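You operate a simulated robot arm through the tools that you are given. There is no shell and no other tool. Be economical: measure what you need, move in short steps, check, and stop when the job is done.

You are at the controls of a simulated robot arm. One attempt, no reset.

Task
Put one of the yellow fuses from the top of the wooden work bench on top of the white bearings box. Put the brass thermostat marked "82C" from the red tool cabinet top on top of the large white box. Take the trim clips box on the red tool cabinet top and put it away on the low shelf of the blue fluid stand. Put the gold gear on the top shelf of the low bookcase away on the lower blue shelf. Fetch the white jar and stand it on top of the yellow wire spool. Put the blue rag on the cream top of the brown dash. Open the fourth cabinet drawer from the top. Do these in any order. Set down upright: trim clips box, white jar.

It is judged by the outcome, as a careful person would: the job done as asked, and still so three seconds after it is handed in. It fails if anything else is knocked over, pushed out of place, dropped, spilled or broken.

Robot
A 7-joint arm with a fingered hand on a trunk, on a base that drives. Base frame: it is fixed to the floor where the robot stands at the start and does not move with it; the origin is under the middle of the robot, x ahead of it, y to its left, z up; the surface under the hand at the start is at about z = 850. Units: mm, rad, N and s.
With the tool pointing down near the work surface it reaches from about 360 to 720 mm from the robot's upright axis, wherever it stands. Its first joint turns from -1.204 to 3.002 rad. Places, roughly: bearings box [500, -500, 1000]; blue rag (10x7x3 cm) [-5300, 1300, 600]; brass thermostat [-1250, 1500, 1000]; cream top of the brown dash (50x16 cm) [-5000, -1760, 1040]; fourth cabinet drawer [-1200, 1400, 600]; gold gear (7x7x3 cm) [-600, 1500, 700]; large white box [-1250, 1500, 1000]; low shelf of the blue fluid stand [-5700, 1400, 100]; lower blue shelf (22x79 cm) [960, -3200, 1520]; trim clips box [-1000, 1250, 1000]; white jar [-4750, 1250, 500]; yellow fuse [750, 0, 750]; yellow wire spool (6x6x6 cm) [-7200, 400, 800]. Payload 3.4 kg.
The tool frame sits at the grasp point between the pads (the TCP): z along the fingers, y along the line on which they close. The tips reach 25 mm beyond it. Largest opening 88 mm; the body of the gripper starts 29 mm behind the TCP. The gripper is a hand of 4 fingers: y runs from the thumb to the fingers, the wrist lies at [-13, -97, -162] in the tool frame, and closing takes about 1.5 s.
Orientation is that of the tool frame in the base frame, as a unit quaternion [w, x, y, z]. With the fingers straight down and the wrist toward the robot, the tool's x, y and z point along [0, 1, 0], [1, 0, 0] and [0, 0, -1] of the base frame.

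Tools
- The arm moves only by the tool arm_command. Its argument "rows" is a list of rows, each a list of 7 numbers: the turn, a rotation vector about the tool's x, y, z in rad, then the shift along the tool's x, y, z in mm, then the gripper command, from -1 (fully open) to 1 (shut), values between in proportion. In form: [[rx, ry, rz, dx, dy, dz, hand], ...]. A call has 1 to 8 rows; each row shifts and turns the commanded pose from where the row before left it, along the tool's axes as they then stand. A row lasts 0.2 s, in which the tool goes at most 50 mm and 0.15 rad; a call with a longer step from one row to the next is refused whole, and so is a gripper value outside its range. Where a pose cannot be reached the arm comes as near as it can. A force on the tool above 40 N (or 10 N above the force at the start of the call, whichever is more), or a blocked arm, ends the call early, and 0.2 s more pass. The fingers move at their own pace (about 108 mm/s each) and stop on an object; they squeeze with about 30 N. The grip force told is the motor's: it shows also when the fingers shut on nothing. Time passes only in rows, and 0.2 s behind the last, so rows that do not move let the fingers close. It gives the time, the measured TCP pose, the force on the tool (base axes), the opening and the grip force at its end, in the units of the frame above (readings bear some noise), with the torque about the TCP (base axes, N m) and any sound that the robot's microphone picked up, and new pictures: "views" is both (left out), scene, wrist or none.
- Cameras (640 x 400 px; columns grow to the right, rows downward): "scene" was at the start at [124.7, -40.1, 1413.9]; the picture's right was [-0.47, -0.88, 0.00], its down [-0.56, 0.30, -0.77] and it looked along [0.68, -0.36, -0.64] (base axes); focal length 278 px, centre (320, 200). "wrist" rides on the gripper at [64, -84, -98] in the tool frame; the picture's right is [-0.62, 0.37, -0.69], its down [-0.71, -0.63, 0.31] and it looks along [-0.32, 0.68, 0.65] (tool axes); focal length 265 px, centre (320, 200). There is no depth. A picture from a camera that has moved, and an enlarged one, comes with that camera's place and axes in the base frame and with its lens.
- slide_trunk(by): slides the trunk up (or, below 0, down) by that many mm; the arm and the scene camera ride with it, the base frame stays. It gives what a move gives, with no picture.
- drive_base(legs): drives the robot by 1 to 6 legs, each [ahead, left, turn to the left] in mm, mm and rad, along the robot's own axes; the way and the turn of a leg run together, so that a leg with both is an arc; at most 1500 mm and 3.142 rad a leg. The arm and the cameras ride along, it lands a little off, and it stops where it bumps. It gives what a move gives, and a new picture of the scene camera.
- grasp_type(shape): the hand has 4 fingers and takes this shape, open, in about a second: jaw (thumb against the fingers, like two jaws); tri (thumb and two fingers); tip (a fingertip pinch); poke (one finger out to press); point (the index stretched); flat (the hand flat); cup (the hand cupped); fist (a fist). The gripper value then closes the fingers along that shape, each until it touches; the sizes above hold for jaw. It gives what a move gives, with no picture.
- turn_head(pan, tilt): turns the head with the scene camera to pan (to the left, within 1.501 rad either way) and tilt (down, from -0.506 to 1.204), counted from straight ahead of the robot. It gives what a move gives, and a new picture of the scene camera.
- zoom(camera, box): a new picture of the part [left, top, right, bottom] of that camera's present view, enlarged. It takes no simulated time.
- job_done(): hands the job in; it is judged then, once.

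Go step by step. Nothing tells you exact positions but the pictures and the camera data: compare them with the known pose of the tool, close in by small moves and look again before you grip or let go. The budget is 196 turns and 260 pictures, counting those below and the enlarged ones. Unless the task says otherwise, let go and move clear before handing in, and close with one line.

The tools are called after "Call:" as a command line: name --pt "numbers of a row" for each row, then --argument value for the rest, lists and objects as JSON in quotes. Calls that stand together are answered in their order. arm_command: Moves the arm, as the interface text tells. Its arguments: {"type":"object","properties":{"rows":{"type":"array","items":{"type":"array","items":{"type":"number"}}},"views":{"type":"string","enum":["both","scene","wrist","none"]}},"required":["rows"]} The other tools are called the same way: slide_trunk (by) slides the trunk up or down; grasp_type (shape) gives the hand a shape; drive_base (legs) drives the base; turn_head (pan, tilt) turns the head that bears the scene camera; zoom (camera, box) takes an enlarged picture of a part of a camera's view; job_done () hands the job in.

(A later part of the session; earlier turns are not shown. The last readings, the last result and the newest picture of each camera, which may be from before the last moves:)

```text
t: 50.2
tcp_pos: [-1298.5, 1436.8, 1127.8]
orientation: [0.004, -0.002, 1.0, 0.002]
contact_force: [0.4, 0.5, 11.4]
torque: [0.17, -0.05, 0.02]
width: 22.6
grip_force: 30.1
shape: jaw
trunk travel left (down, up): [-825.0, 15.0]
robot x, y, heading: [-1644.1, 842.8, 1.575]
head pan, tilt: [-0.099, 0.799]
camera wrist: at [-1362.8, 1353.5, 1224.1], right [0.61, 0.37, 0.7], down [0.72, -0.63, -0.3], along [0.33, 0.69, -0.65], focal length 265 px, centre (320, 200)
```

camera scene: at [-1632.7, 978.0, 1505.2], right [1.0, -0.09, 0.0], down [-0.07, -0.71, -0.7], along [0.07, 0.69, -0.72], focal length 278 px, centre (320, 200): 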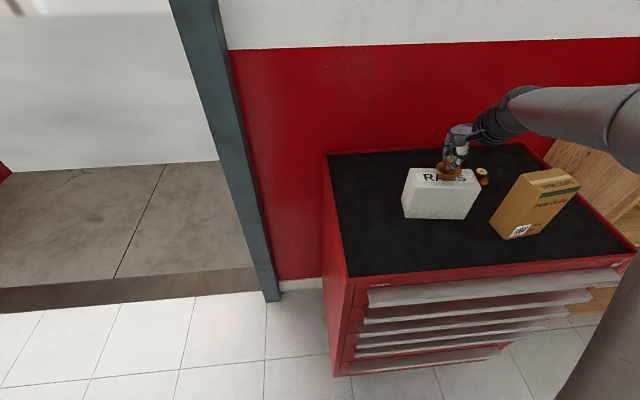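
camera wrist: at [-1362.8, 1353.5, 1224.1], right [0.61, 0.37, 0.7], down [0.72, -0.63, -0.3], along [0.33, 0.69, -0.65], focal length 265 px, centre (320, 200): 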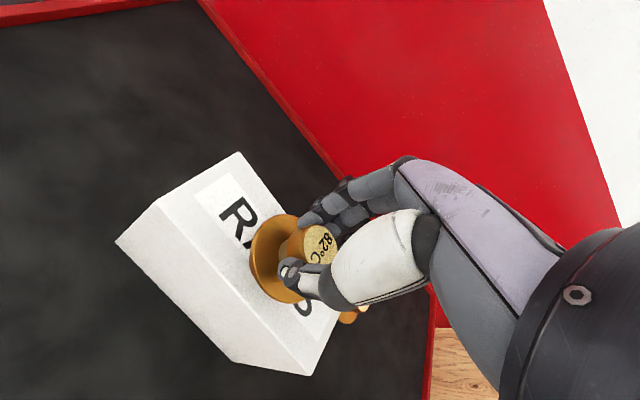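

Contact. I ease off, open, and rise.

Call:
arm_command --pt "0 0 0 0 0 -2 1" --pt "0 0 0 0 0 0 0" --pt "0 0 0 0 0 0 -0.3" --pt "0 0 0 0 0 0 -0.3" --pt "0 0 0 0 0 -20 -0.3" --pt "0 0 0 0 0 -30 -0.3" --pt "0 0 0 0 0 -30 -1" --views "both"

```text
t: 51.9
tcp_pos: [-1299.2, 1437.7, 1206.6]
orientation: [0.004, -0.002, 1.0, 0.001]
contact_force: [-1.0, 0.4, 0.4]
torque: [0.01, 0.03, -0.01]
width: 87.5
grip_force: 0.2
shape: jaw
trunk travel left (down, up): [-825.0, 15.0]
robot x, y, heading: [-1638.2, 845.4, 1.574]
head pan, tilt: [-0.099, 0.799]
camera scene: at [-1633.1, 977.3, 1505.3], right [1.0, -0.09, 0.0], down [-0.07, -0.71, -0.7], along [0.07, 0.69, -0.72], focal length 278 px, centre (320, 200)
camera wrist: at [-1362.5, 1354.2, 1304.0], right [0.61, 0.37, 0.7], down [0.72, -0.63, -0.3], along [0.33, 0.69, -0.65], focal length 265 px, centre (320, 200)
```

scene: 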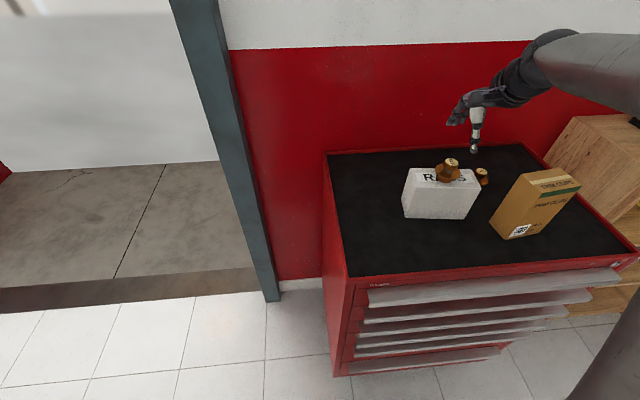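
wrist: 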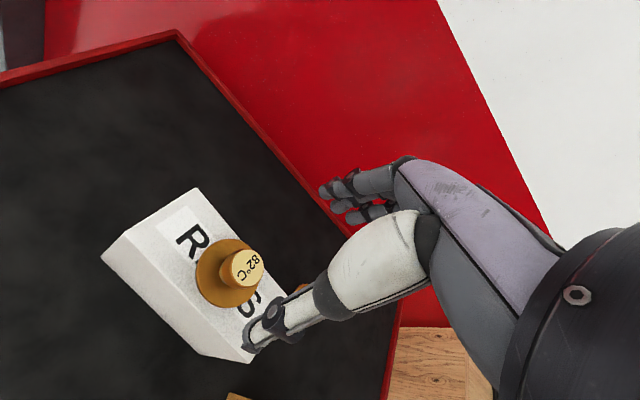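

The thermostat stands on the RAGS box. Before gripping the trim box, I look toward the fluid stand to plan the grip.

Call:
turn_head --pan 1.5 --tilt 0.2

Call:
turn_head --pan -0.5 --tilt 0.8

```text
t: 53.5
tcp_pos: [-1298.4, 1437.7, 1206.9]
orientation: [0.003, -0.002, 1.0, 0.001]
contact_force: [-0.4, 0.4, -0.1]
torque: [0.01, 0.0, 0.01]
width: 87.5
grip_force: 0.1
shape: jaw
trunk travel left (down, up): [-825.0, 15.0]
robot x, y, heading: [-1640.0, 843.5, 1.58]
head pan, tilt: [1.499, 0.201]
camera scene: at [-1733.3, 903.8, 1558.9], right [0.07, 1.0, 0.0], down [0.2, -0.01, -0.98], along [-0.98, 0.07, -0.2], focal length 278 px, centre (320, 200)
```

scene: 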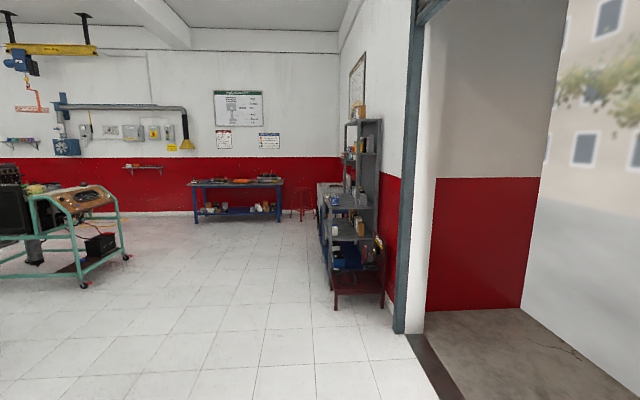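

```text
t: 55.5
tcp_pos: [-1297.9, 1438.0, 1206.4]
orientation: [0.004, -0.001, 1.0, 0.0]
contact_force: [-0.2, 0.9, -0.2]
torque: [-0.01, -0.02, -0.02]
width: 87.5
grip_force: 0.1
shape: jaw
trunk travel left (down, up): [-825.0, 15.0]
robot x, y, heading: [-1641.0, 849.4, 1.575]
head pan, tilt: [-0.499, 0.799]
camera scene: at [-1602.1, 968.5, 1505.3], right [0.88, -0.47, 0.0], down [-0.34, -0.63, -0.7], along [0.33, 0.61, -0.72], focal length 278 px, centre (320, 200)
```

scene: 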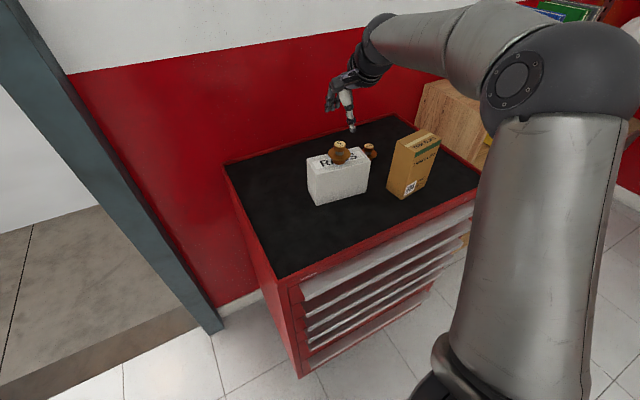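

Call:
zoom --camera "scene" --box '[290, 110, 482, 230]'

```text
3.33 times, centred on (386, 170) of scene
camera zoom: at [-1602.1, 968.5, 1505.3], right [0.88, -0.47, 0.0], down [-0.34, -0.63, -0.7], along [0.33, 0.61, -0.72], focal length 927 px, centre (100, 300)
```

zoom: 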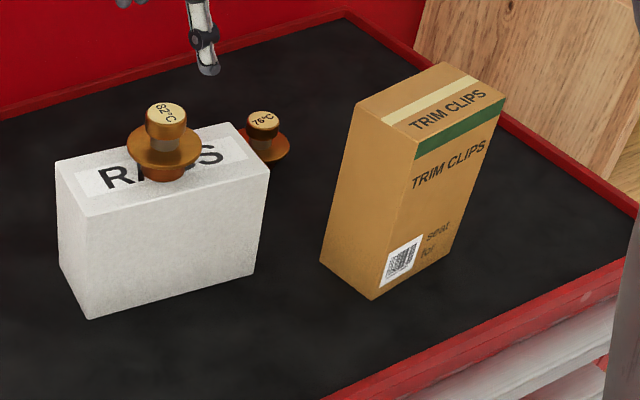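

The trim box is about 94 × 58 × 160 mm at (-1111, 1363), slightly turned. I want to see the fluid stand before choosing the grip, so I first go west to scout and do the rag and jar.

Call:
drive_base --legs '[[-500, 0, 0], [0, 0, 1.57], [1500, 0, 0], [900, 0, 0]]'

Call:
turn_head --pan -0.8 --tilt 0.35

```text
t: 73.6
tcp_pos: [-4637.6, 668.5, 1206.5]
orientation: [-0.001, 0.71, -0.704, -0.004]
contact_force: [-1.0, -0.1, 0.1]
torque: [0.01, 0.01, -0.01]
width: 88.0
grip_force: 0.1
shape: jaw
trunk travel left (down, up): [-825.0, 15.0]
robot x, y, heading: [-4045.7, 327.3, -3.135]
head pan, tilt: [-0.499, 0.799]
camera scene: at [-4167.1, 367.1, 1505.3], right [0.47, 0.88, 0.0], down [0.63, -0.34, -0.7], along [-0.62, 0.33, -0.72], focal length 278 px, centre (320, 200)
```

scene: 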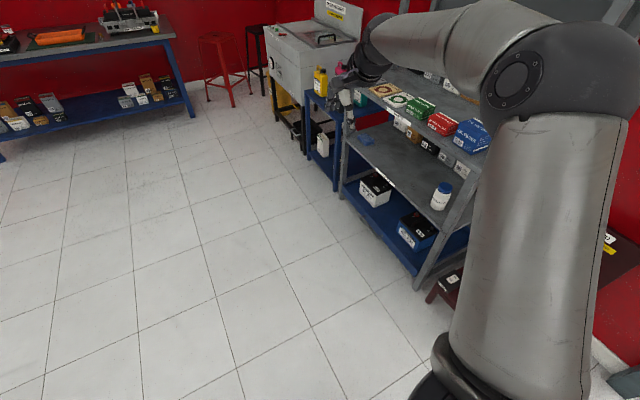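

```text
t: 74.5
tcp_pos: [-4638.2, 667.6, 1207.0]
orientation: [-0.002, 0.71, -0.704, -0.003]
contact_force: [0.1, -0.4, -0.2]
torque: [-0.02, -0.01, 0.03]
width: 87.6
grip_force: 0.0
shape: jaw
trunk travel left (down, up): [-825.0, 15.0]
robot x, y, heading: [-4044.0, 334.7, -3.13]
head pan, tilt: [-0.799, 0.351]
camera scene: at [-4161.3, 395.2, 1544.8], right [0.71, 0.7, 0.0], down [0.24, -0.24, -0.94], along [-0.66, 0.67, -0.34], focal length 278 px, centre (320, 200)
```

scene: 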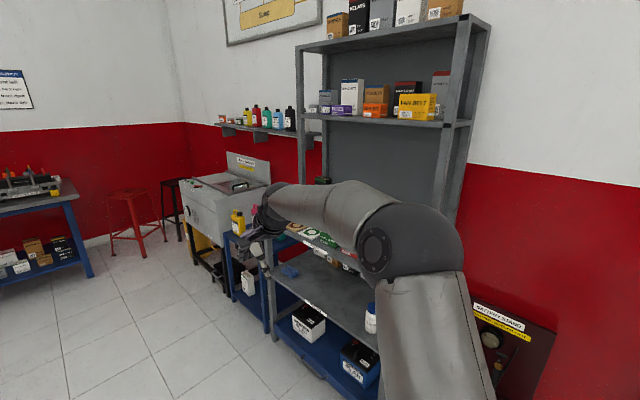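

Call:
zoom --camera "scene" --box '[200, 190, 400, 390]'

Call:
turn_head --pan -0.5 --tilt 0.6

Call:
zoom --camera "scene" --box '[230, 60, 490, 222]'

```text
2.00 times, centred on (300, 290) of scene
camera zoom: at [-4161.3, 395.2, 1544.8], right [0.71, 0.7, 0.0], down [0.24, -0.24, -0.94], along [-0.66, 0.67, -0.34], focal length 556 px, centre (360, 20)
```

zoom: 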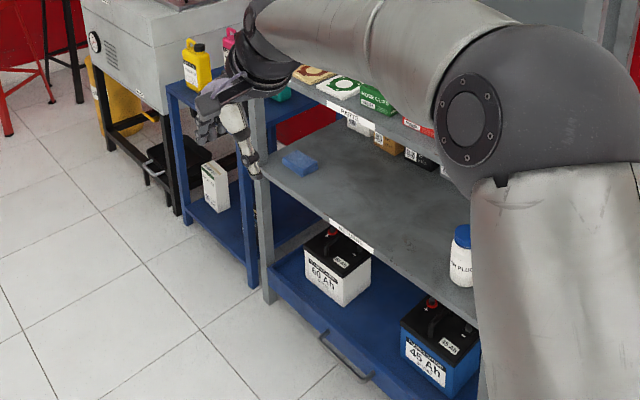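

```text
t: 75.3
tcp_pos: [-4638.2, 668.1, 1207.3]
orientation: [-0.002, 0.71, -0.704, -0.003]
contact_force: [-0.4, -0.4, 0.4]
torque: [0.03, -0.01, 0.01]
width: 87.5
grip_force: 0.2
shape: jaw
trunk travel left (down, up): [-825.0, 15.0]
robot x, y, heading: [-4043.9, 330.4, -3.134]
head pan, tilt: [-0.499, 0.6]
camera scene: at [-4173.8, 370.9, 1522.2], right [0.47, 0.88, 0.0], down [0.5, -0.27, -0.83], along [-0.73, 0.39, -0.56], focal length 278 px, centre (320, 200)
```

scene: 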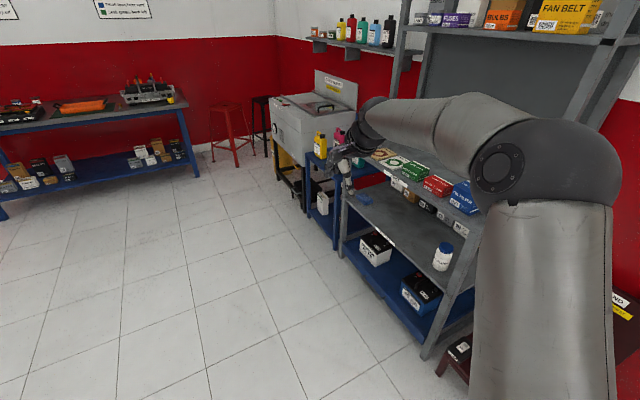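

```text
2.46 times, centred on (360, 141) of scene
camera zoom: at [-4173.8, 370.9, 1522.2], right [0.47, 0.88, 0.0], down [0.5, -0.27, -0.83], along [-0.73, 0.39, -0.56], focal length 684 px, centre (222, 345)
```

zoom: 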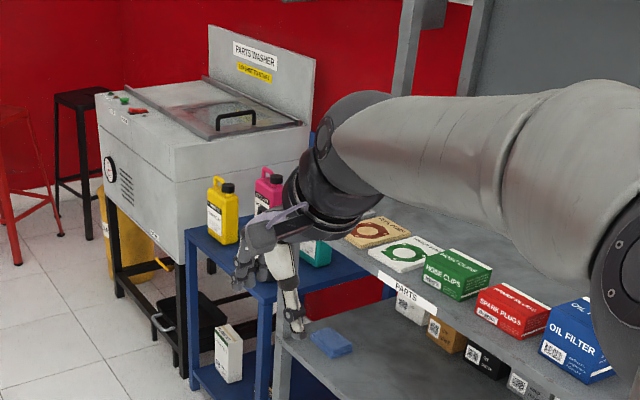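

The blue fluid stand is left of the grey rack; rag and jar are on the rack's middle shelf. I drive to face the rack squarely for measurements.

Call:
drive_base --legs '[[950, 130, 0], [0, 0, -1.57]]'

Call:
turn_head --pan 0.4 --tilt 0.6

```text
t: 84.1
tcp_pos: [-4647.9, 784.3, 1206.6]
orientation: [0.003, -0.005, 1.0, 0.001]
contact_force: [-0.1, -0.8, -0.6]
torque: [0.03, 0.03, 0.04]
width: 87.7
grip_force: 0.1
shape: jaw
trunk travel left (down, up): [-825.0, 15.0]
robot x, y, heading: [-4985.9, 191.6, 1.581]
head pan, tilt: [-0.499, 0.6]
camera scene: at [-4944.5, 319.6, 1522.1], right [0.88, -0.47, 0.0], down [-0.27, -0.5, -0.83], along [0.39, 0.73, -0.56], focal length 278 px, centre (320, 200)
```

scene: 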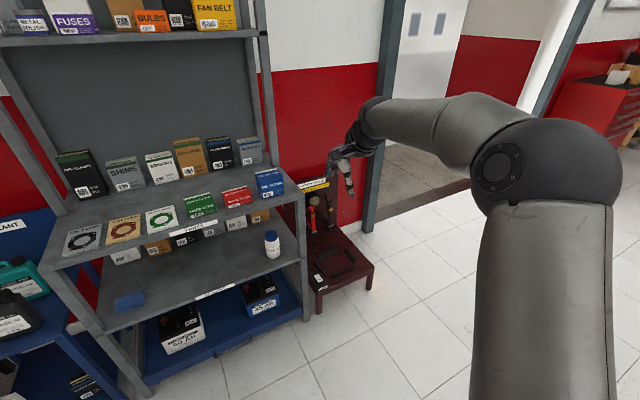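

```text
t: 85.3
tcp_pos: [-4647.3, 785.0, 1207.2]
orientation: [0.004, -0.005, 1.0, 0.001]
contact_force: [-0.1, -1.0, 0.3]
torque: [0.01, -0.01, 0.01]
width: 87.8
grip_force: 0.1
shape: jaw
trunk travel left (down, up): [-825.0, 15.0]
robot x, y, heading: [-4985.1, 189.4, 1.582]
head pan, tilt: [0.4, 0.6]
camera scene: at [-5021.2, 322.6, 1522.1], right [0.92, 0.4, 0.0], down [0.22, -0.52, -0.83], along [-0.33, 0.76, -0.56], focal length 278 px, centre (320, 200)
```

scene: 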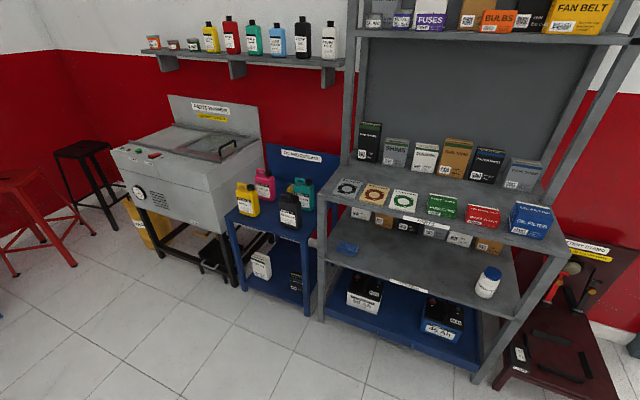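

The rack leans back; rag and jar are under an overhanging shelf, so I need a tilted hand from the open side. I'll stand with the rack on my left, facing +x, and tilt the fingers left. First turn and lower the trunk.

Call:
drive_base --legs '[[0, 0, -1.582]]'

Call:
slide_trunk --by -500

Call:
arm_command --pt "0 0 0 48 0 10 -1" --pt "0 0 0 48 0 10 -1" --pt "0 0 0 48 0 10 -1" --pt "0 0 0 48 0 10 -1" --pt "0 0 0 48 -10 10 -1" --pt "0 0 0 48 -10 0 -1" --pt "0 0 0 46 -15 0 -1" --pt "0 0 0 46 -15 0 -1" --views "none"

```text
t: 89.5
tcp_pos: [-4396.1, -152.3, 1206.0]
orientation: [0.003, 0.708, 0.707, -0.002]
contact_force: [-0.3, -0.3, 0.7]
torque: [0.02, 0.02, 0.02]
width: 87.7
grip_force: 0.1
shape: jaw
trunk travel left (down, up): [-825.0, 15.0]
robot x, y, heading: [-4986.7, 190.1, 0.004]
head pan, tilt: [0.4, 0.6]
camera scene: at [-4854.2, 225.8, 1522.1], right [0.39, -0.92, 0.0], down [-0.52, -0.22, -0.83], along [0.76, 0.32, -0.56], focal length 278 px, centre (320, 200)
```

scene: 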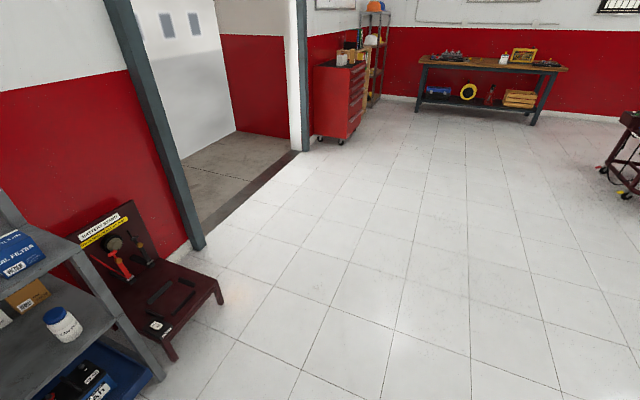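

```text
refused: -500 is not a number from -400 to 400
```

```text
t: 91.3
tcp_pos: [-4442.5, 219.4, 1159.9]
orientation: [-0.008, 0.715, 0.699, 0.009]
contact_force: [-0.3, -0.1, -0.1]
torque: [0.0, -0.02, -0.03]
width: 87.7
grip_force: 0.1
shape: jaw
trunk travel left (down, up): [-825.0, 15.0]
robot x, y, heading: [-4986.4, 192.4, -0.001]
head pan, tilt: [0.4, 0.6]
```

Call:
slide_trunk --by -300

Call:
arm_command --pt "0 0 0 45 -10 0 -1" --pt "0 0 0 45 -15 0 -1" --pt "0 0 0 45 -20 0 -1" --pt "0 0 0 40 -25 0 -1" --pt "0 0 0 40 -25 0 -1" --pt "0 0 0 40 -28 0 -1" --pt "0 0 0 40 -28 0 -1" --pt "0 0 0 40 -28 0 -1" --views "none"

```text
t: 94.3
tcp_pos: [-4444.8, 224.4, 859.9]
orientation: [-0.007, 0.711, 0.703, 0.009]
contact_force: [0.2, -0.7, -0.1]
torque: [-0.02, 0.02, -0.01]
width: 87.8
grip_force: 0.0
shape: jaw
trunk travel left (down, up): [-525.0, 315.0]
robot x, y, heading: [-4985.8, 190.3, 0.0]
head pan, tilt: [0.4, 0.6]
```

```text
t: 96.1
tcp_pos: [-4583.7, 474.3, 852.0]
orientation: [0.003, 0.708, 0.706, -0.002]
contact_force: [-1.0, -0.7, 0.5]
torque: [-0.02, -0.01, -0.01]
width: 87.8
grip_force: 0.0
shape: jaw
out of reach, approached as far as the arm can: row 6, 7, 8
trunk travel left (down, up): [-525.0, 315.0]
robot x, y, heading: [-4987.7, 191.5, -0.0]
head pan, tilt: [0.4, 0.6]
```

Call:
arm_command --pt "0 0 0 0 0 45 -1" --pt "0 0 0 0 0 45 -1" --pt "0 0 0 45 0 20 -1" --pt "0 0 0 45 -5 20 -1" --pt "0 0 0 45 -10 0 -1" --pt "0 0 0 45 -20 0 -1" --pt "0 0 0 45 -20 0 -1" --views "both"

```text
t: 97.7
tcp_pos: [-4584.6, 474.0, 763.4]
orientation: [0.002, 0.707, 0.708, -0.002]
contact_force: [0.7, 0.4, 0.2]
torque: [-0.03, 0.0, -0.01]
width: 87.9
grip_force: 0.0
shape: jaw
out of reach, approached as far as the arm can: row 3, 4, 5, 6, 7
trunk travel left (down, up): [-525.0, 315.0]
robot x, y, heading: [-4983.9, 190.6, -0.0]
head pan, tilt: [0.4, 0.6]
camera scene: at [-4854.2, 226.0, 1222.1], right [0.39, -0.92, 0.0], down [-0.52, -0.22, -0.83], along [0.76, 0.32, -0.56], focal length 278 px, centre (320, 200)
camera wrist: at [-4666.4, 540.0, 859.4], right [0.37, -0.61, 0.7], down [-0.63, -0.72, -0.3], along [0.68, -0.33, -0.65], focal length 265 px, centre (320, 200)
```

scene: 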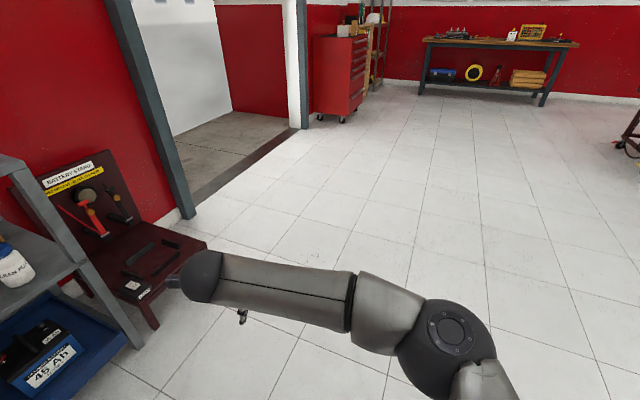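
wrist: 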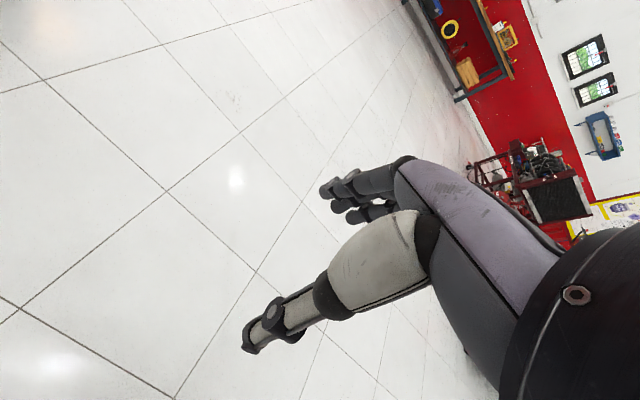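

The forearm comes from the right here, so tilting fingers left may relieve the wrist. I test tilting 0.75 rad about the closing axis.

Call:
arm_command --pt "0 0.15 0 0 0 0 -1" --pt "0 0.15 0 0 0 0 -1" --pt "0 0.15 0 0 0 0 -1" --pt "0 0.15 0 0 0 0 -1" --pt "0 0.15 0 0 0 0 -1" --views "none"

Call:
arm_command --pt "0 0 0 30 0 30 -1" --pt "0 0 0 30 0 30 -1" --pt "0 0 0 30 0 30 -1" --views "scene"

```text
t: 98.9
tcp_pos: [-4583.4, 474.1, 762.5]
orientation: [-0.257, 0.658, 0.659, 0.258]
contact_force: [0.5, -0.1, -0.4]
torque: [-0.03, -0.02, -0.05]
width: 87.9
grip_force: 0.1
shape: jaw
trunk travel left (down, up): [-525.0, 315.0]
robot x, y, heading: [-4987.4, 191.5, -0.002]
head pan, tilt: [0.4, 0.6]
```

```text
t: 99.7
tcp_pos: [-4582.4, 579.9, 760.1]
orientation: [-0.255, 0.659, 0.659, 0.258]
contact_force: [-0.6, 1.1, 0.0]
torque: [0.0, 0.0, 0.01]
width: 87.8
grip_force: 0.0
shape: jaw
out of reach, approached as far as the arm can: row 3
trunk travel left (down, up): [-525.0, 315.0]
robot x, y, heading: [-4983.6, 191.9, 0.006]
head pan, tilt: [0.4, 0.6]
camera scene: at [-4854.4, 225.6, 1222.2], right [0.39, -0.92, 0.0], down [-0.52, -0.22, -0.83], along [0.76, 0.32, -0.56], focal length 278 px, centre (320, 200)
```

scene: 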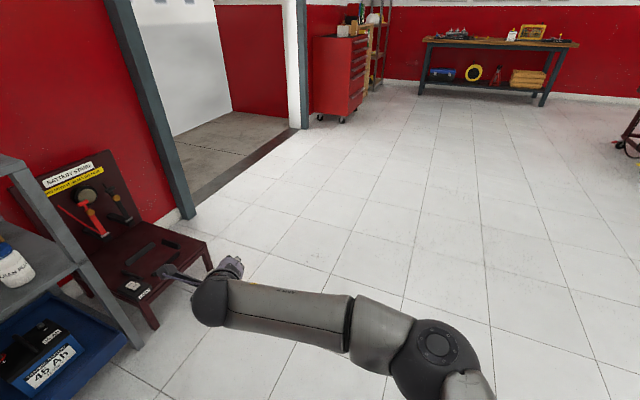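

Tilt works but lateral reach is limited. I test the alternative: hand in front, yawed right with the fingers leaning ahead.

Call:
arm_command --pt "0 0 0 -32 15 -30 -1" --pt "0 0 0 -32 15 -30 -1" --pt "0 0 0 -32 15 -30 -1" --pt "0 0 0 -32 15 -30 -1" --pt "0 0 0 -32 15 -30 -1" --pt "0 0 0 -32 15 -30 -1" --pt "0 0 0 -32 15 -30 -1" --pt "0 0 0 -32 15 -30 -1" --views "none"

Call:
arm_command --pt "-0.102 0 0.11 0 0 0 -1" --pt "-0.102 0 0.11 0 0 0 -1" --pt "-0.102 0 0.11 0 0 0 -1" --pt "-0.102 0 0.11 0 0 0 -1" --pt "-0.102 0 0.11 0 0 0 -1" --pt "-0.102 0 0.11 0 0 0 -1" --pt "-0.102 0 0.11 0 0 0 -1" --pt "-0.102 0 0.11 0 0 0 -1" --views "scene"

```text
t: 101.5
tcp_pos: [-4463.2, 227.9, 762.1]
orientation: [-0.256, 0.658, 0.66, 0.257]
contact_force: [0.3, -0.3, -0.2]
torque: [0.01, 0.0, 0.0]
width: 87.8
grip_force: 0.2
shape: jaw
trunk travel left (down, up): [-525.0, 315.0]
robot x, y, heading: [-4987.2, 189.9, 0.002]
head pan, tilt: [0.4, 0.6]
```

```text
t: 103.3
tcp_pos: [-4462.9, 230.6, 762.3]
orientation: [-0.064, 0.915, 0.171, 0.359]
contact_force: [0.3, 0.0, 0.4]
torque: [0.01, 0.0, -0.02]
width: 87.6
grip_force: 0.1
shape: jaw
trunk travel left (down, up): [-525.0, 315.0]
robot x, y, heading: [-4983.5, 188.3, 0.003]
head pan, tilt: [0.4, 0.6]
camera scene: at [-4854.0, 226.3, 1222.1], right [0.39, -0.92, 0.0], down [-0.52, -0.22, -0.82], along [0.76, 0.32, -0.57], focal length 278 px, centre (320, 200)
```

scene: 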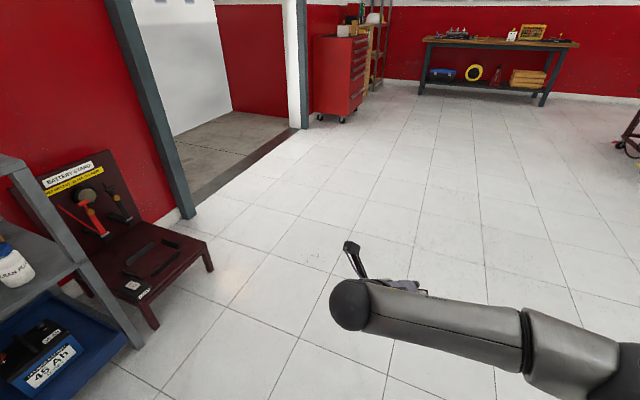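

It works. I finish the yaw and test extension ahead.

Call:
arm_command --pt "-0.084 0 0.09 0 0 0 -1" --pt "-0.084 0 0.09 0 0 0 -1" --pt "-0.084 0 0.09 0 0 0 -1" --pt "0 0.15 0 0 0 0 -1" --pt "0 0.1 0 0 0 0 -1" --views "none"

Call:
arm_command --pt "0 0 0 22 0 34 -1" --pt "0 0 0 22 0 34 -1" --pt "0 0 0 22 0 34 -1" --pt "0 0 0 22 0 34 -1" --pt "0 0 0 22 0 34 -1" --views "both"

```text
t: 104.5
tcp_pos: [-4402.1, 230.4, 758.4]
orientation: [0.002, 0.878, 0.004, 0.479]
contact_force: [-0.3, 1.4, 0.7]
torque: [-0.01, 0.0, 0.0]
width: 87.7
grip_force: 0.1
shape: jaw
out of reach, approached as far as the arm can: row 2, 3, 4, 5
trunk travel left (down, up): [-525.0, 315.0]
robot x, y, heading: [-4985.2, 191.7, 0.001]
head pan, tilt: [0.4, 0.6]
```

```text
t: 105.7
tcp_pos: [-4282.7, 230.4, 758.5]
orientation: [0.001, 0.878, 0.004, 0.478]
contact_force: [-0.1, 0.1, 0.4]
torque: [-0.01, 0.03, 0.02]
width: 88.1
grip_force: 0.1
shape: jaw
out of reach, approached as far as the arm can: row 4, 5
trunk travel left (down, up): [-525.0, 315.0]
robot x, y, heading: [-4985.6, 189.7, -0.002]
head pan, tilt: [0.4, 0.6]
camera scene: at [-4854.2, 225.9, 1222.1], right [0.39, -0.92, 0.0], down [-0.52, -0.22, -0.83], along [0.76, 0.32, -0.56], focal length 278 px, centre (320, 200)
camera wrist: at [-4330.6, 314.5, 864.6], right [-0.92, -0.37, -0.14], down [-0.13, 0.62, -0.77], along [0.38, -0.69, -0.62], focal length 265 px, centre (320, 200)
```

scene: 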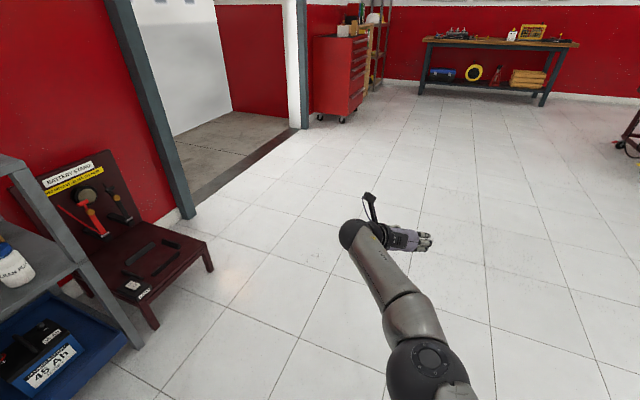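
wrist: 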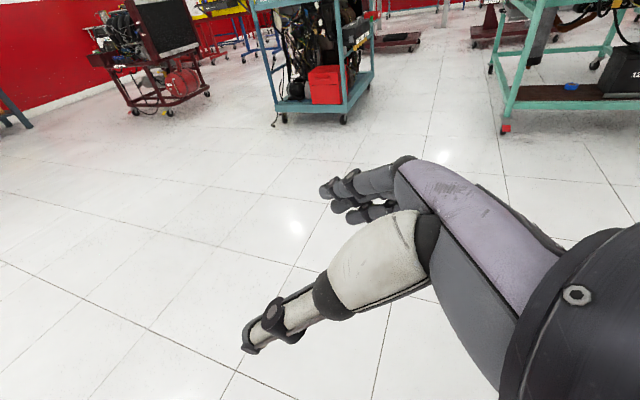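

The tilted config (fingers ahead-down at 1.0 rad, closing sideways) reaches 700 mm ahead. I turn to face the rack near the jar and lower the trunk to look.

Call:
drive_base --legs '[[0, 0, 1.572], [180, -375, 0]]'

Call:
slide_trunk --by -200

Call:
turn_head --pan 0.0 --tilt 0.5

```text
t: 112.1
tcp_pos: [-4635.7, 1072.0, 758.4]
orientation: [-0.336, 0.623, 0.619, 0.341]
contact_force: [-0.1, 0.0, 0.5]
torque: [0.01, -0.01, 0.02]
width: 88.0
grip_force: 0.1
shape: jaw
trunk travel left (down, up): [-525.0, 315.0]
robot x, y, heading: [-4603.3, 368.1, 1.562]
head pan, tilt: [0.4, 0.6]
camera scene: at [-4637.3, 500.7, 1222.1], right [0.93, 0.38, 0.0], down [0.21, -0.52, -0.83], along [-0.31, 0.76, -0.56], focal length 278 px, centre (320, 200)
```

scene: 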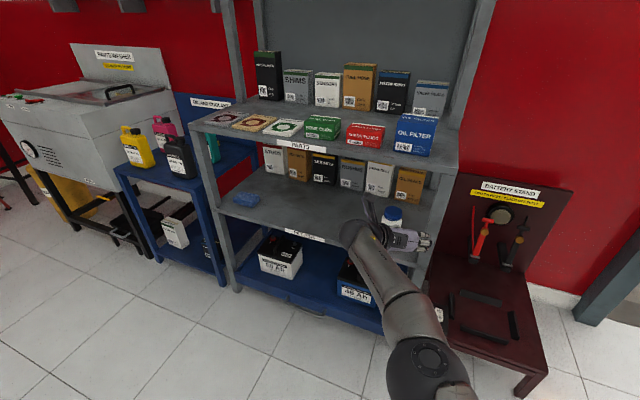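

```text
t: 114.3
tcp_pos: [-4636.0, 1070.8, 558.8]
orientation: [-0.336, 0.622, 0.62, 0.341]
contact_force: [0.8, -0.3, 0.8]
torque: [0.02, 0.0, 0.01]
width: 88.0
grip_force: 0.0
shape: jaw
trunk travel left (down, up): [-325.0, 515.0]
robot x, y, heading: [-4607.0, 369.0, 1.563]
head pan, tilt: [0.4, 0.6]
```

```text
t: 115.2
tcp_pos: [-4635.9, 1071.6, 558.1]
orientation: [-0.336, 0.623, 0.619, 0.341]
contact_force: [0.2, -0.1, 1.1]
torque: [-0.01, -0.04, 0.04]
width: 88.1
grip_force: 0.1
shape: jaw
trunk travel left (down, up): [-325.0, 515.0]
robot x, y, heading: [-4603.0, 364.4, 1.559]
head pan, tilt: [0.0, 0.499]
camera scene: at [-4603.3, 509.7, 1031.2], right [1.0, -0.01, 0.0], down [0.0, -0.48, -0.88], along [0.01, 0.88, -0.48], focal length 278 px, centre (320, 200)
```

scene: 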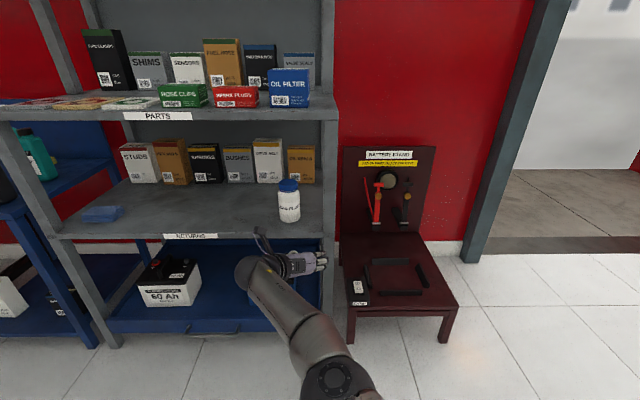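

Call:
zoom --camera "scene" --box '[250, 165, 330, 215]'

Call:
zoom --camera "scene" --box '[60, 180, 340, 355]'

```text
8.00 times, centred on (290, 190) of scene
camera zoom: at [-4603.3, 509.7, 1031.2], right [1.0, -0.01, 0.0], down [0.0, -0.48, -0.88], along [0.01, 0.88, -0.48], focal length 2224 px, centre (560, 280)
```

zoom: 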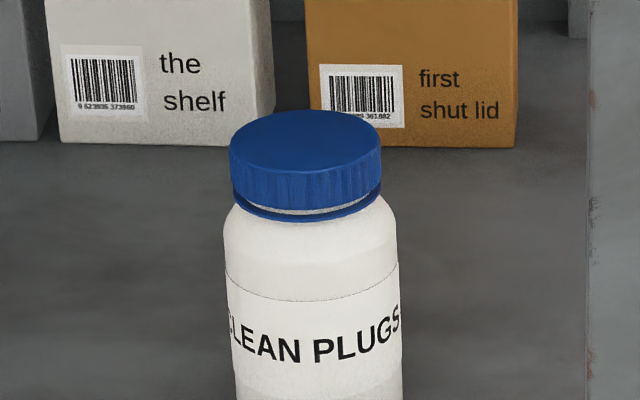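

```text
2.29 times, centred on (200, 268) of scene
camera zoom: at [-4603.3, 509.7, 1031.2], right [1.0, -0.01, 0.0], down [0.0, -0.48, -0.88], along [0.01, 0.88, -0.48], focal length 635 px, centre (594, 46)
```

zoom: 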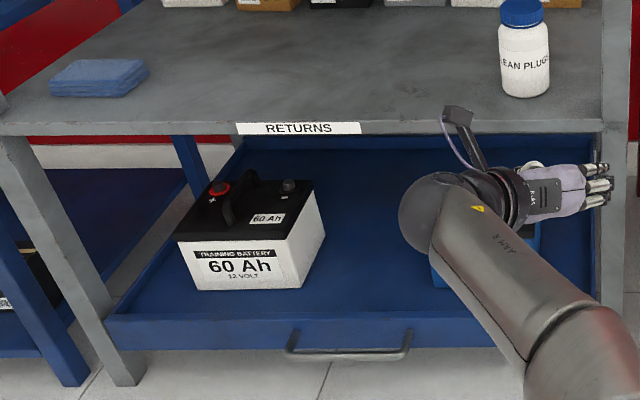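

Jar: about 71 mm wide, 132 mm tall at (-4696, 1341), shelf z ≈ 512. I align the hand in front of it.

Call:
slide_trunk --by 35

Call:
arm_command --pt "0 0 0 -16 0 -25 -1" --pt "0 0 0 -16 0 -25 -1" --views "none"

Call:
drive_base --legs '[[210, 60, 0.009]]'

Call:
arm_command --pt "0 0 0 0 0 0 -1" --views "wrist"

```text
t: 116.0
tcp_pos: [-4636.5, 1070.8, 594.2]
orientation: [-0.335, 0.622, 0.62, 0.341]
contact_force: [-0.2, -0.5, -0.3]
torque: [-0.04, -0.01, -0.01]
width: 87.9
grip_force: 0.1
shape: jaw
trunk travel left (down, up): [-360.0, 480.0]
robot x, y, heading: [-4605.0, 368.6, 1.558]
head pan, tilt: [0.0, 0.499]
```

```text
t: 116.6
tcp_pos: [-4635.6, 1011.5, 594.0]
orientation: [-0.335, 0.623, 0.618, 0.343]
contact_force: [-0.8, 0.3, -0.4]
torque: [-0.01, -0.02, -0.04]
width: 88.3
grip_force: 0.1
shape: jaw
trunk travel left (down, up): [-360.0, 480.0]
robot x, y, heading: [-4606.7, 367.0, 1.555]
head pan, tilt: [0.0, 0.499]
```

```text
t: 118.2
tcp_pos: [-4701.1, 1220.1, 592.9]
orientation: [-0.337, 0.619, 0.622, 0.34]
contact_force: [-0.4, -0.5, 0.1]
torque: [0.0, -0.02, 0.0]
width: 88.0
grip_force: 0.1
shape: jaw
trunk travel left (down, up): [-360.0, 480.0]
robot x, y, heading: [-4665.6, 578.7, 1.568]
head pan, tilt: [0.0, 0.499]
camera scene: at [-4664.2, 718.0, 1066.2], right [1.0, 0.0, 0.0], down [0.0, -0.48, -0.88], along [0.0, 0.88, -0.48], focal length 278 px, centre (320, 200)
```

scene: 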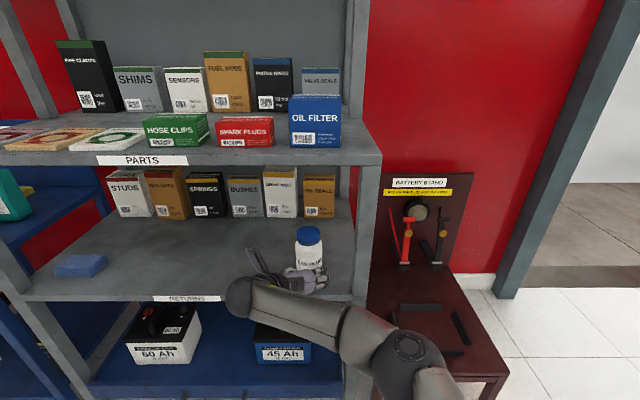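

```text
t: 118.6
tcp_pos: [-4702.8, 1220.3, 593.4]
orientation: [-0.338, 0.618, 0.623, 0.34]
contact_force: [0.1, 0.3, -0.2]
torque: [0.02, 0.0, 0.02]
width: 87.9
grip_force: 0.1
shape: jaw
trunk travel left (down, up): [-360.0, 480.0]
robot x, y, heading: [-4665.4, 578.1, 1.575]
head pan, tilt: [0.0, 0.499]
camera wrist: at [-4785.5, 1172.0, 699.5], right [0.37, -0.92, -0.14], down [-0.62, -0.13, -0.77], along [0.69, 0.38, -0.62], focal length 265 px, centre (320, 200)
```

wrist: 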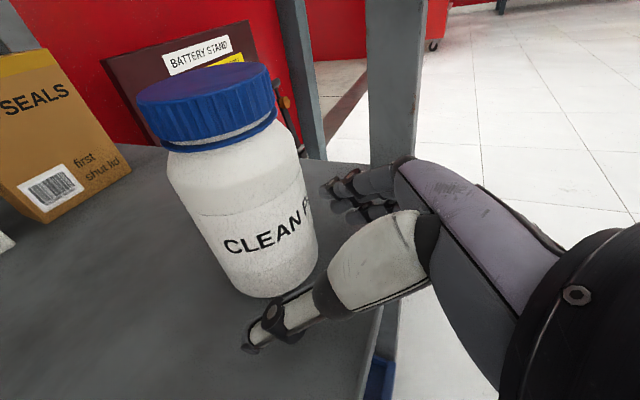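

Triangulating with the wrist view, the jar is closer and higher than thought: centre (-4695, 1268), z 557–672. I raise 25 mm, shift right 7 mm, and advance part way.

Call:
arm_command --pt "0 0 0 21 4 -13.5 -1" --pt "0 0 0 0 4 0 -1" --pt "0 0 0 10 0 16 -1" --views "both"

```text
t: 119.4
tcp_pos: [-4695.7, 1238.7, 618.6]
orientation: [-0.338, 0.619, 0.622, 0.34]
contact_force: [0.5, -0.5, 0.5]
torque: [0.0, 0.02, -0.01]
width: 87.9
grip_force: 0.1
shape: jaw
trunk travel left (down, up): [-360.0, 480.0]
robot x, y, heading: [-4662.0, 578.4, 1.571]
head pan, tilt: [0.0, 0.499]
camera scene: at [-4664.1, 717.9, 1066.2], right [1.0, 0.0, 0.0], down [0.0, -0.48, -0.88], along [0.0, 0.88, -0.48], focal length 278 px, centre (320, 200)
camera wrist: at [-4777.5, 1190.8, 724.4], right [0.37, -0.92, -0.14], down [-0.63, -0.13, -0.77], along [0.69, 0.38, -0.62], focal length 265 px, centre (320, 200)
```

scene: 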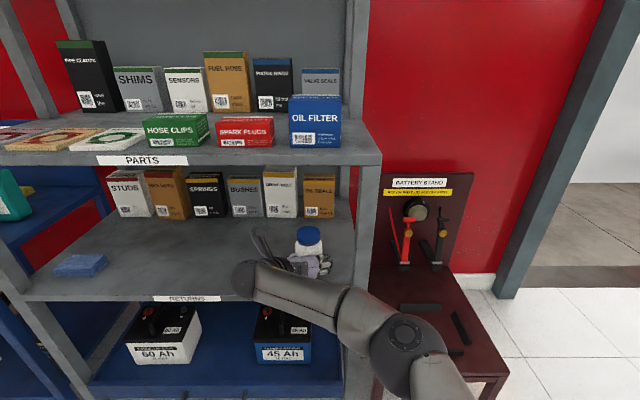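
wrist: 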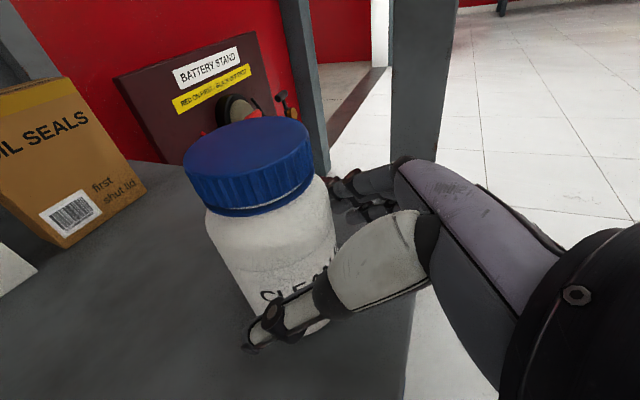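

The jar is between the fingers. I advance 25 mm and close.

Call:
arm_command --pt "0 0 0 7 0 11 -1" --pt "0 0 0 7 0 11 -1" --pt "0 0 0 0 0 0 0" --pt "0 0 0 0 0 0 1" --pt "0 0 0 0 0 0 1" --pt "0 0 0 0 0 0 1" --pt "0 0 0 0 0 0 1" --views "wrist"

```text
t: 121.0
tcp_pos: [-4695.6, 1264.4, 618.5]
orientation: [-0.338, 0.619, 0.622, 0.34]
contact_force: [0.6, 0.8, 0.6]
torque: [0.01, -0.07, 0.01]
width: 54.2
grip_force: 30.4
shape: jaw
trunk travel left (down, up): [-360.0, 480.0]
robot x, y, heading: [-4661.3, 573.4, 1.569]
head pan, tilt: [0.0, 0.499]
camera wrist: at [-4777.6, 1216.8, 724.0], right [0.37, -0.92, -0.14], down [-0.63, -0.13, -0.77], along [0.69, 0.38, -0.62], focal length 265 px, centre (320, 200)
```

wrist: 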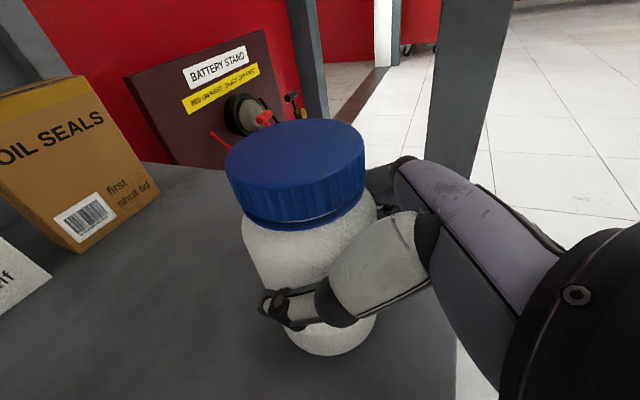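

Gripped at 54 mm. I lift 30 mm and back the base out.

Call:
arm_command --pt "0 0 0 12 0 -8 1" --pt "0 0 0 13 0 -8 1" --views "none"

Call:
drive_base --legs '[[-400, 0, 0]]'

Call:
turn_head --pan 1.3 --tilt 0.3

```text
t: 121.6
tcp_pos: [-4693.5, 1266.4, 647.3]
orientation: [-0.337, 0.619, 0.623, 0.339]
contact_force: [0.4, -0.4, -1.3]
torque: [-0.04, 0.0, -0.02]
width: 54.2
grip_force: 30.3
shape: jaw
trunk travel left (down, up): [-360.0, 480.0]
robot x, y, heading: [-4664.2, 579.6, 1.566]
head pan, tilt: [0.0, 0.499]
```

```text
t: 124.1
tcp_pos: [-4696.6, 864.3, 648.0]
orientation: [-0.339, 0.617, 0.624, 0.339]
contact_force: [-0.1, -1.1, -1.8]
torque: [0.02, -0.02, 0.0]
width: 54.3
grip_force: 29.8
shape: jaw
trunk travel left (down, up): [-360.0, 480.0]
robot x, y, heading: [-4663.7, 175.0, 1.58]
head pan, tilt: [0.0, 0.499]
camera scene: at [-4663.8, 317.3, 1066.2], right [1.0, 0.01, 0.0], down [0.0, -0.48, -0.88], along [-0.01, 0.88, -0.48], focal length 278 px, centre (320, 200)
```

scene: 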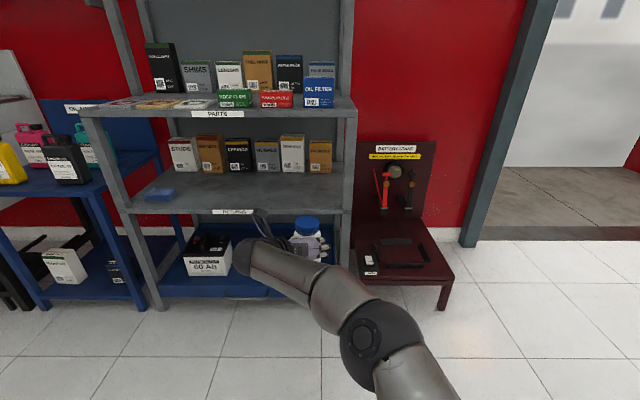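

```text
t: 125.6
tcp_pos: [-4696.6, 864.2, 647.4]
orientation: [-0.338, 0.617, 0.625, 0.338]
contact_force: [-0.5, 0.4, -1.3]
torque: [-0.01, -0.01, 0.0]
width: 54.4
grip_force: 30.3
shape: jaw
trunk travel left (down, up): [-360.0, 480.0]
robot x, y, heading: [-4664.7, 174.9, 1.579]
head pan, tilt: [1.3, 0.3]
camera scene: at [-4753.4, 251.0, 1084.6], right [0.26, 0.96, 0.0], down [0.29, -0.08, -0.96], along [-0.92, 0.25, -0.3], focal length 278 px, centre (320, 200)
```

scene: 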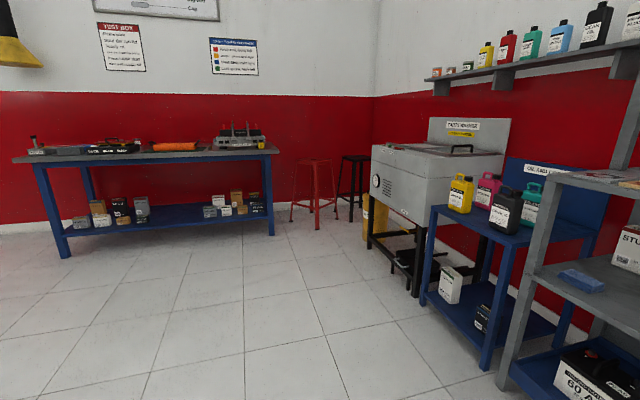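

Jar held. The blue table with the yellow spool is to the west; I zoom.

Call:
zoom --camera "scene" --box '[0, 110, 290, 270]'

Call:
slide_trunk --by 280

Call:
drive_base --legs '[[0, 0, 1.57], [1500, 0, 0]]'

Call:
turn_head --pan 0.0 --tilt 0.5

```text
2.21 times, centred on (145, 190) of scene
camera zoom: at [-4753.4, 251.0, 1084.6], right [0.26, 0.96, 0.0], down [0.29, -0.08, -0.96], along [-0.92, 0.25, -0.3], focal length 613 px, centre (706, 222)
```

zoom: 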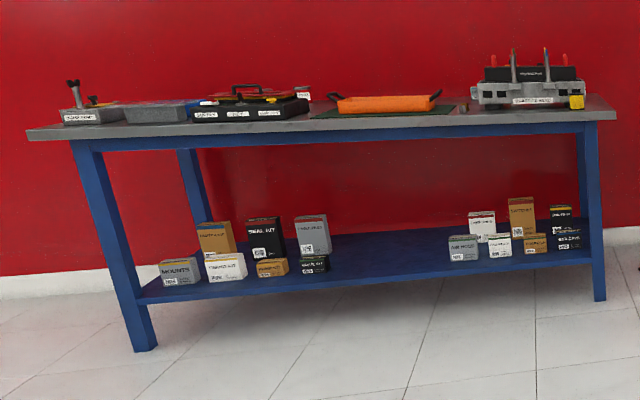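

```text
t: 128.4
tcp_pos: [-4696.9, 864.2, 926.5]
orientation: [-0.338, 0.618, 0.624, 0.338]
contact_force: [-0.6, 0.2, -1.6]
torque: [0.02, 0.0, -0.01]
width: 54.2
grip_force: 29.8
shape: jaw
trunk travel left (down, up): [-640.0, 200.0]
robot x, y, heading: [-4664.4, 179.0, 1.58]
head pan, tilt: [1.3, 0.3]
```

```text
t: 139.7
tcp_pos: [-6844.9, 123.5, 927.3]
orientation: [-0.479, -0.007, 0.878, 0.0]
contact_force: [0.3, 0.2, -2.3]
torque: [0.01, -0.04, -0.01]
width: 54.1
grip_force: 29.8
shape: jaw
trunk travel left (down, up): [-640.0, 200.0]
robot x, y, heading: [-6159.8, 159.7, -3.126]
head pan, tilt: [1.3, 0.3]
camera scene: at [-6231.8, 70.8, 1364.6], right [-0.97, 0.26, 0.0], down [0.08, 0.29, -0.96], along [-0.25, -0.92, -0.3], focal length 278 px, centre (320, 200)
```

scene: 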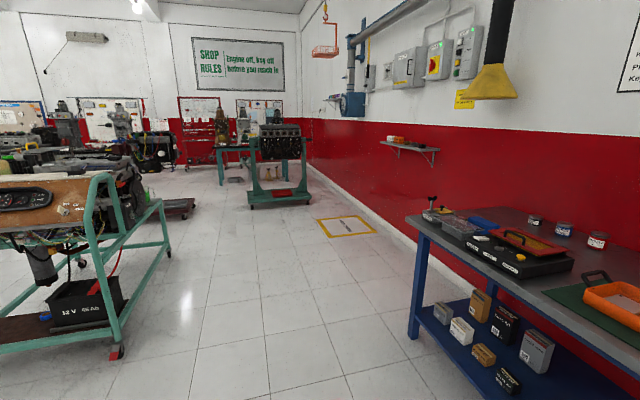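

```text
t: 141.1
tcp_pos: [-6844.7, 123.6, 928.3]
orientation: [-0.479, -0.006, 0.878, -0.001]
contact_force: [0.2, -0.2, -2.3]
torque: [0.0, 0.0, -0.04]
width: 54.3
grip_force: 30.1
shape: jaw
trunk travel left (down, up): [-640.0, 200.0]
robot x, y, heading: [-6155.2, 161.8, -3.139]
head pan, tilt: [0.0, 0.499]
camera scene: at [-6298.5, 160.1, 1346.2], right [-0.01, 1.0, 0.0], down [0.48, 0.01, -0.88], along [-0.88, -0.01, -0.48], focal length 278 px, centre (320, 200)
```

scene: 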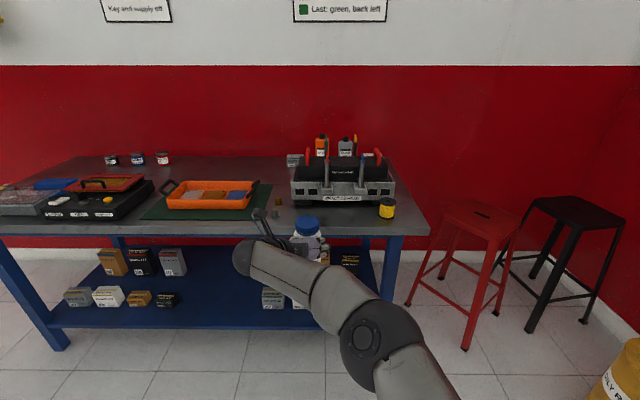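

Call:
zoom --camera "scene" --box '[270, 160, 430, 260]'

```text
4.00 times, centred on (350, 210) of scene
camera zoom: at [-6298.5, 160.1, 1346.2], right [-0.01, 1.0, 0.0], down [0.48, 0.01, -0.88], along [-0.88, -0.01, -0.48], focal length 1112 px, centre (200, 160)
```

zoom: 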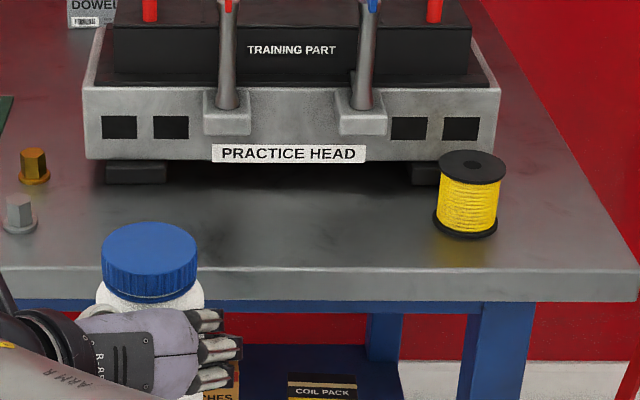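

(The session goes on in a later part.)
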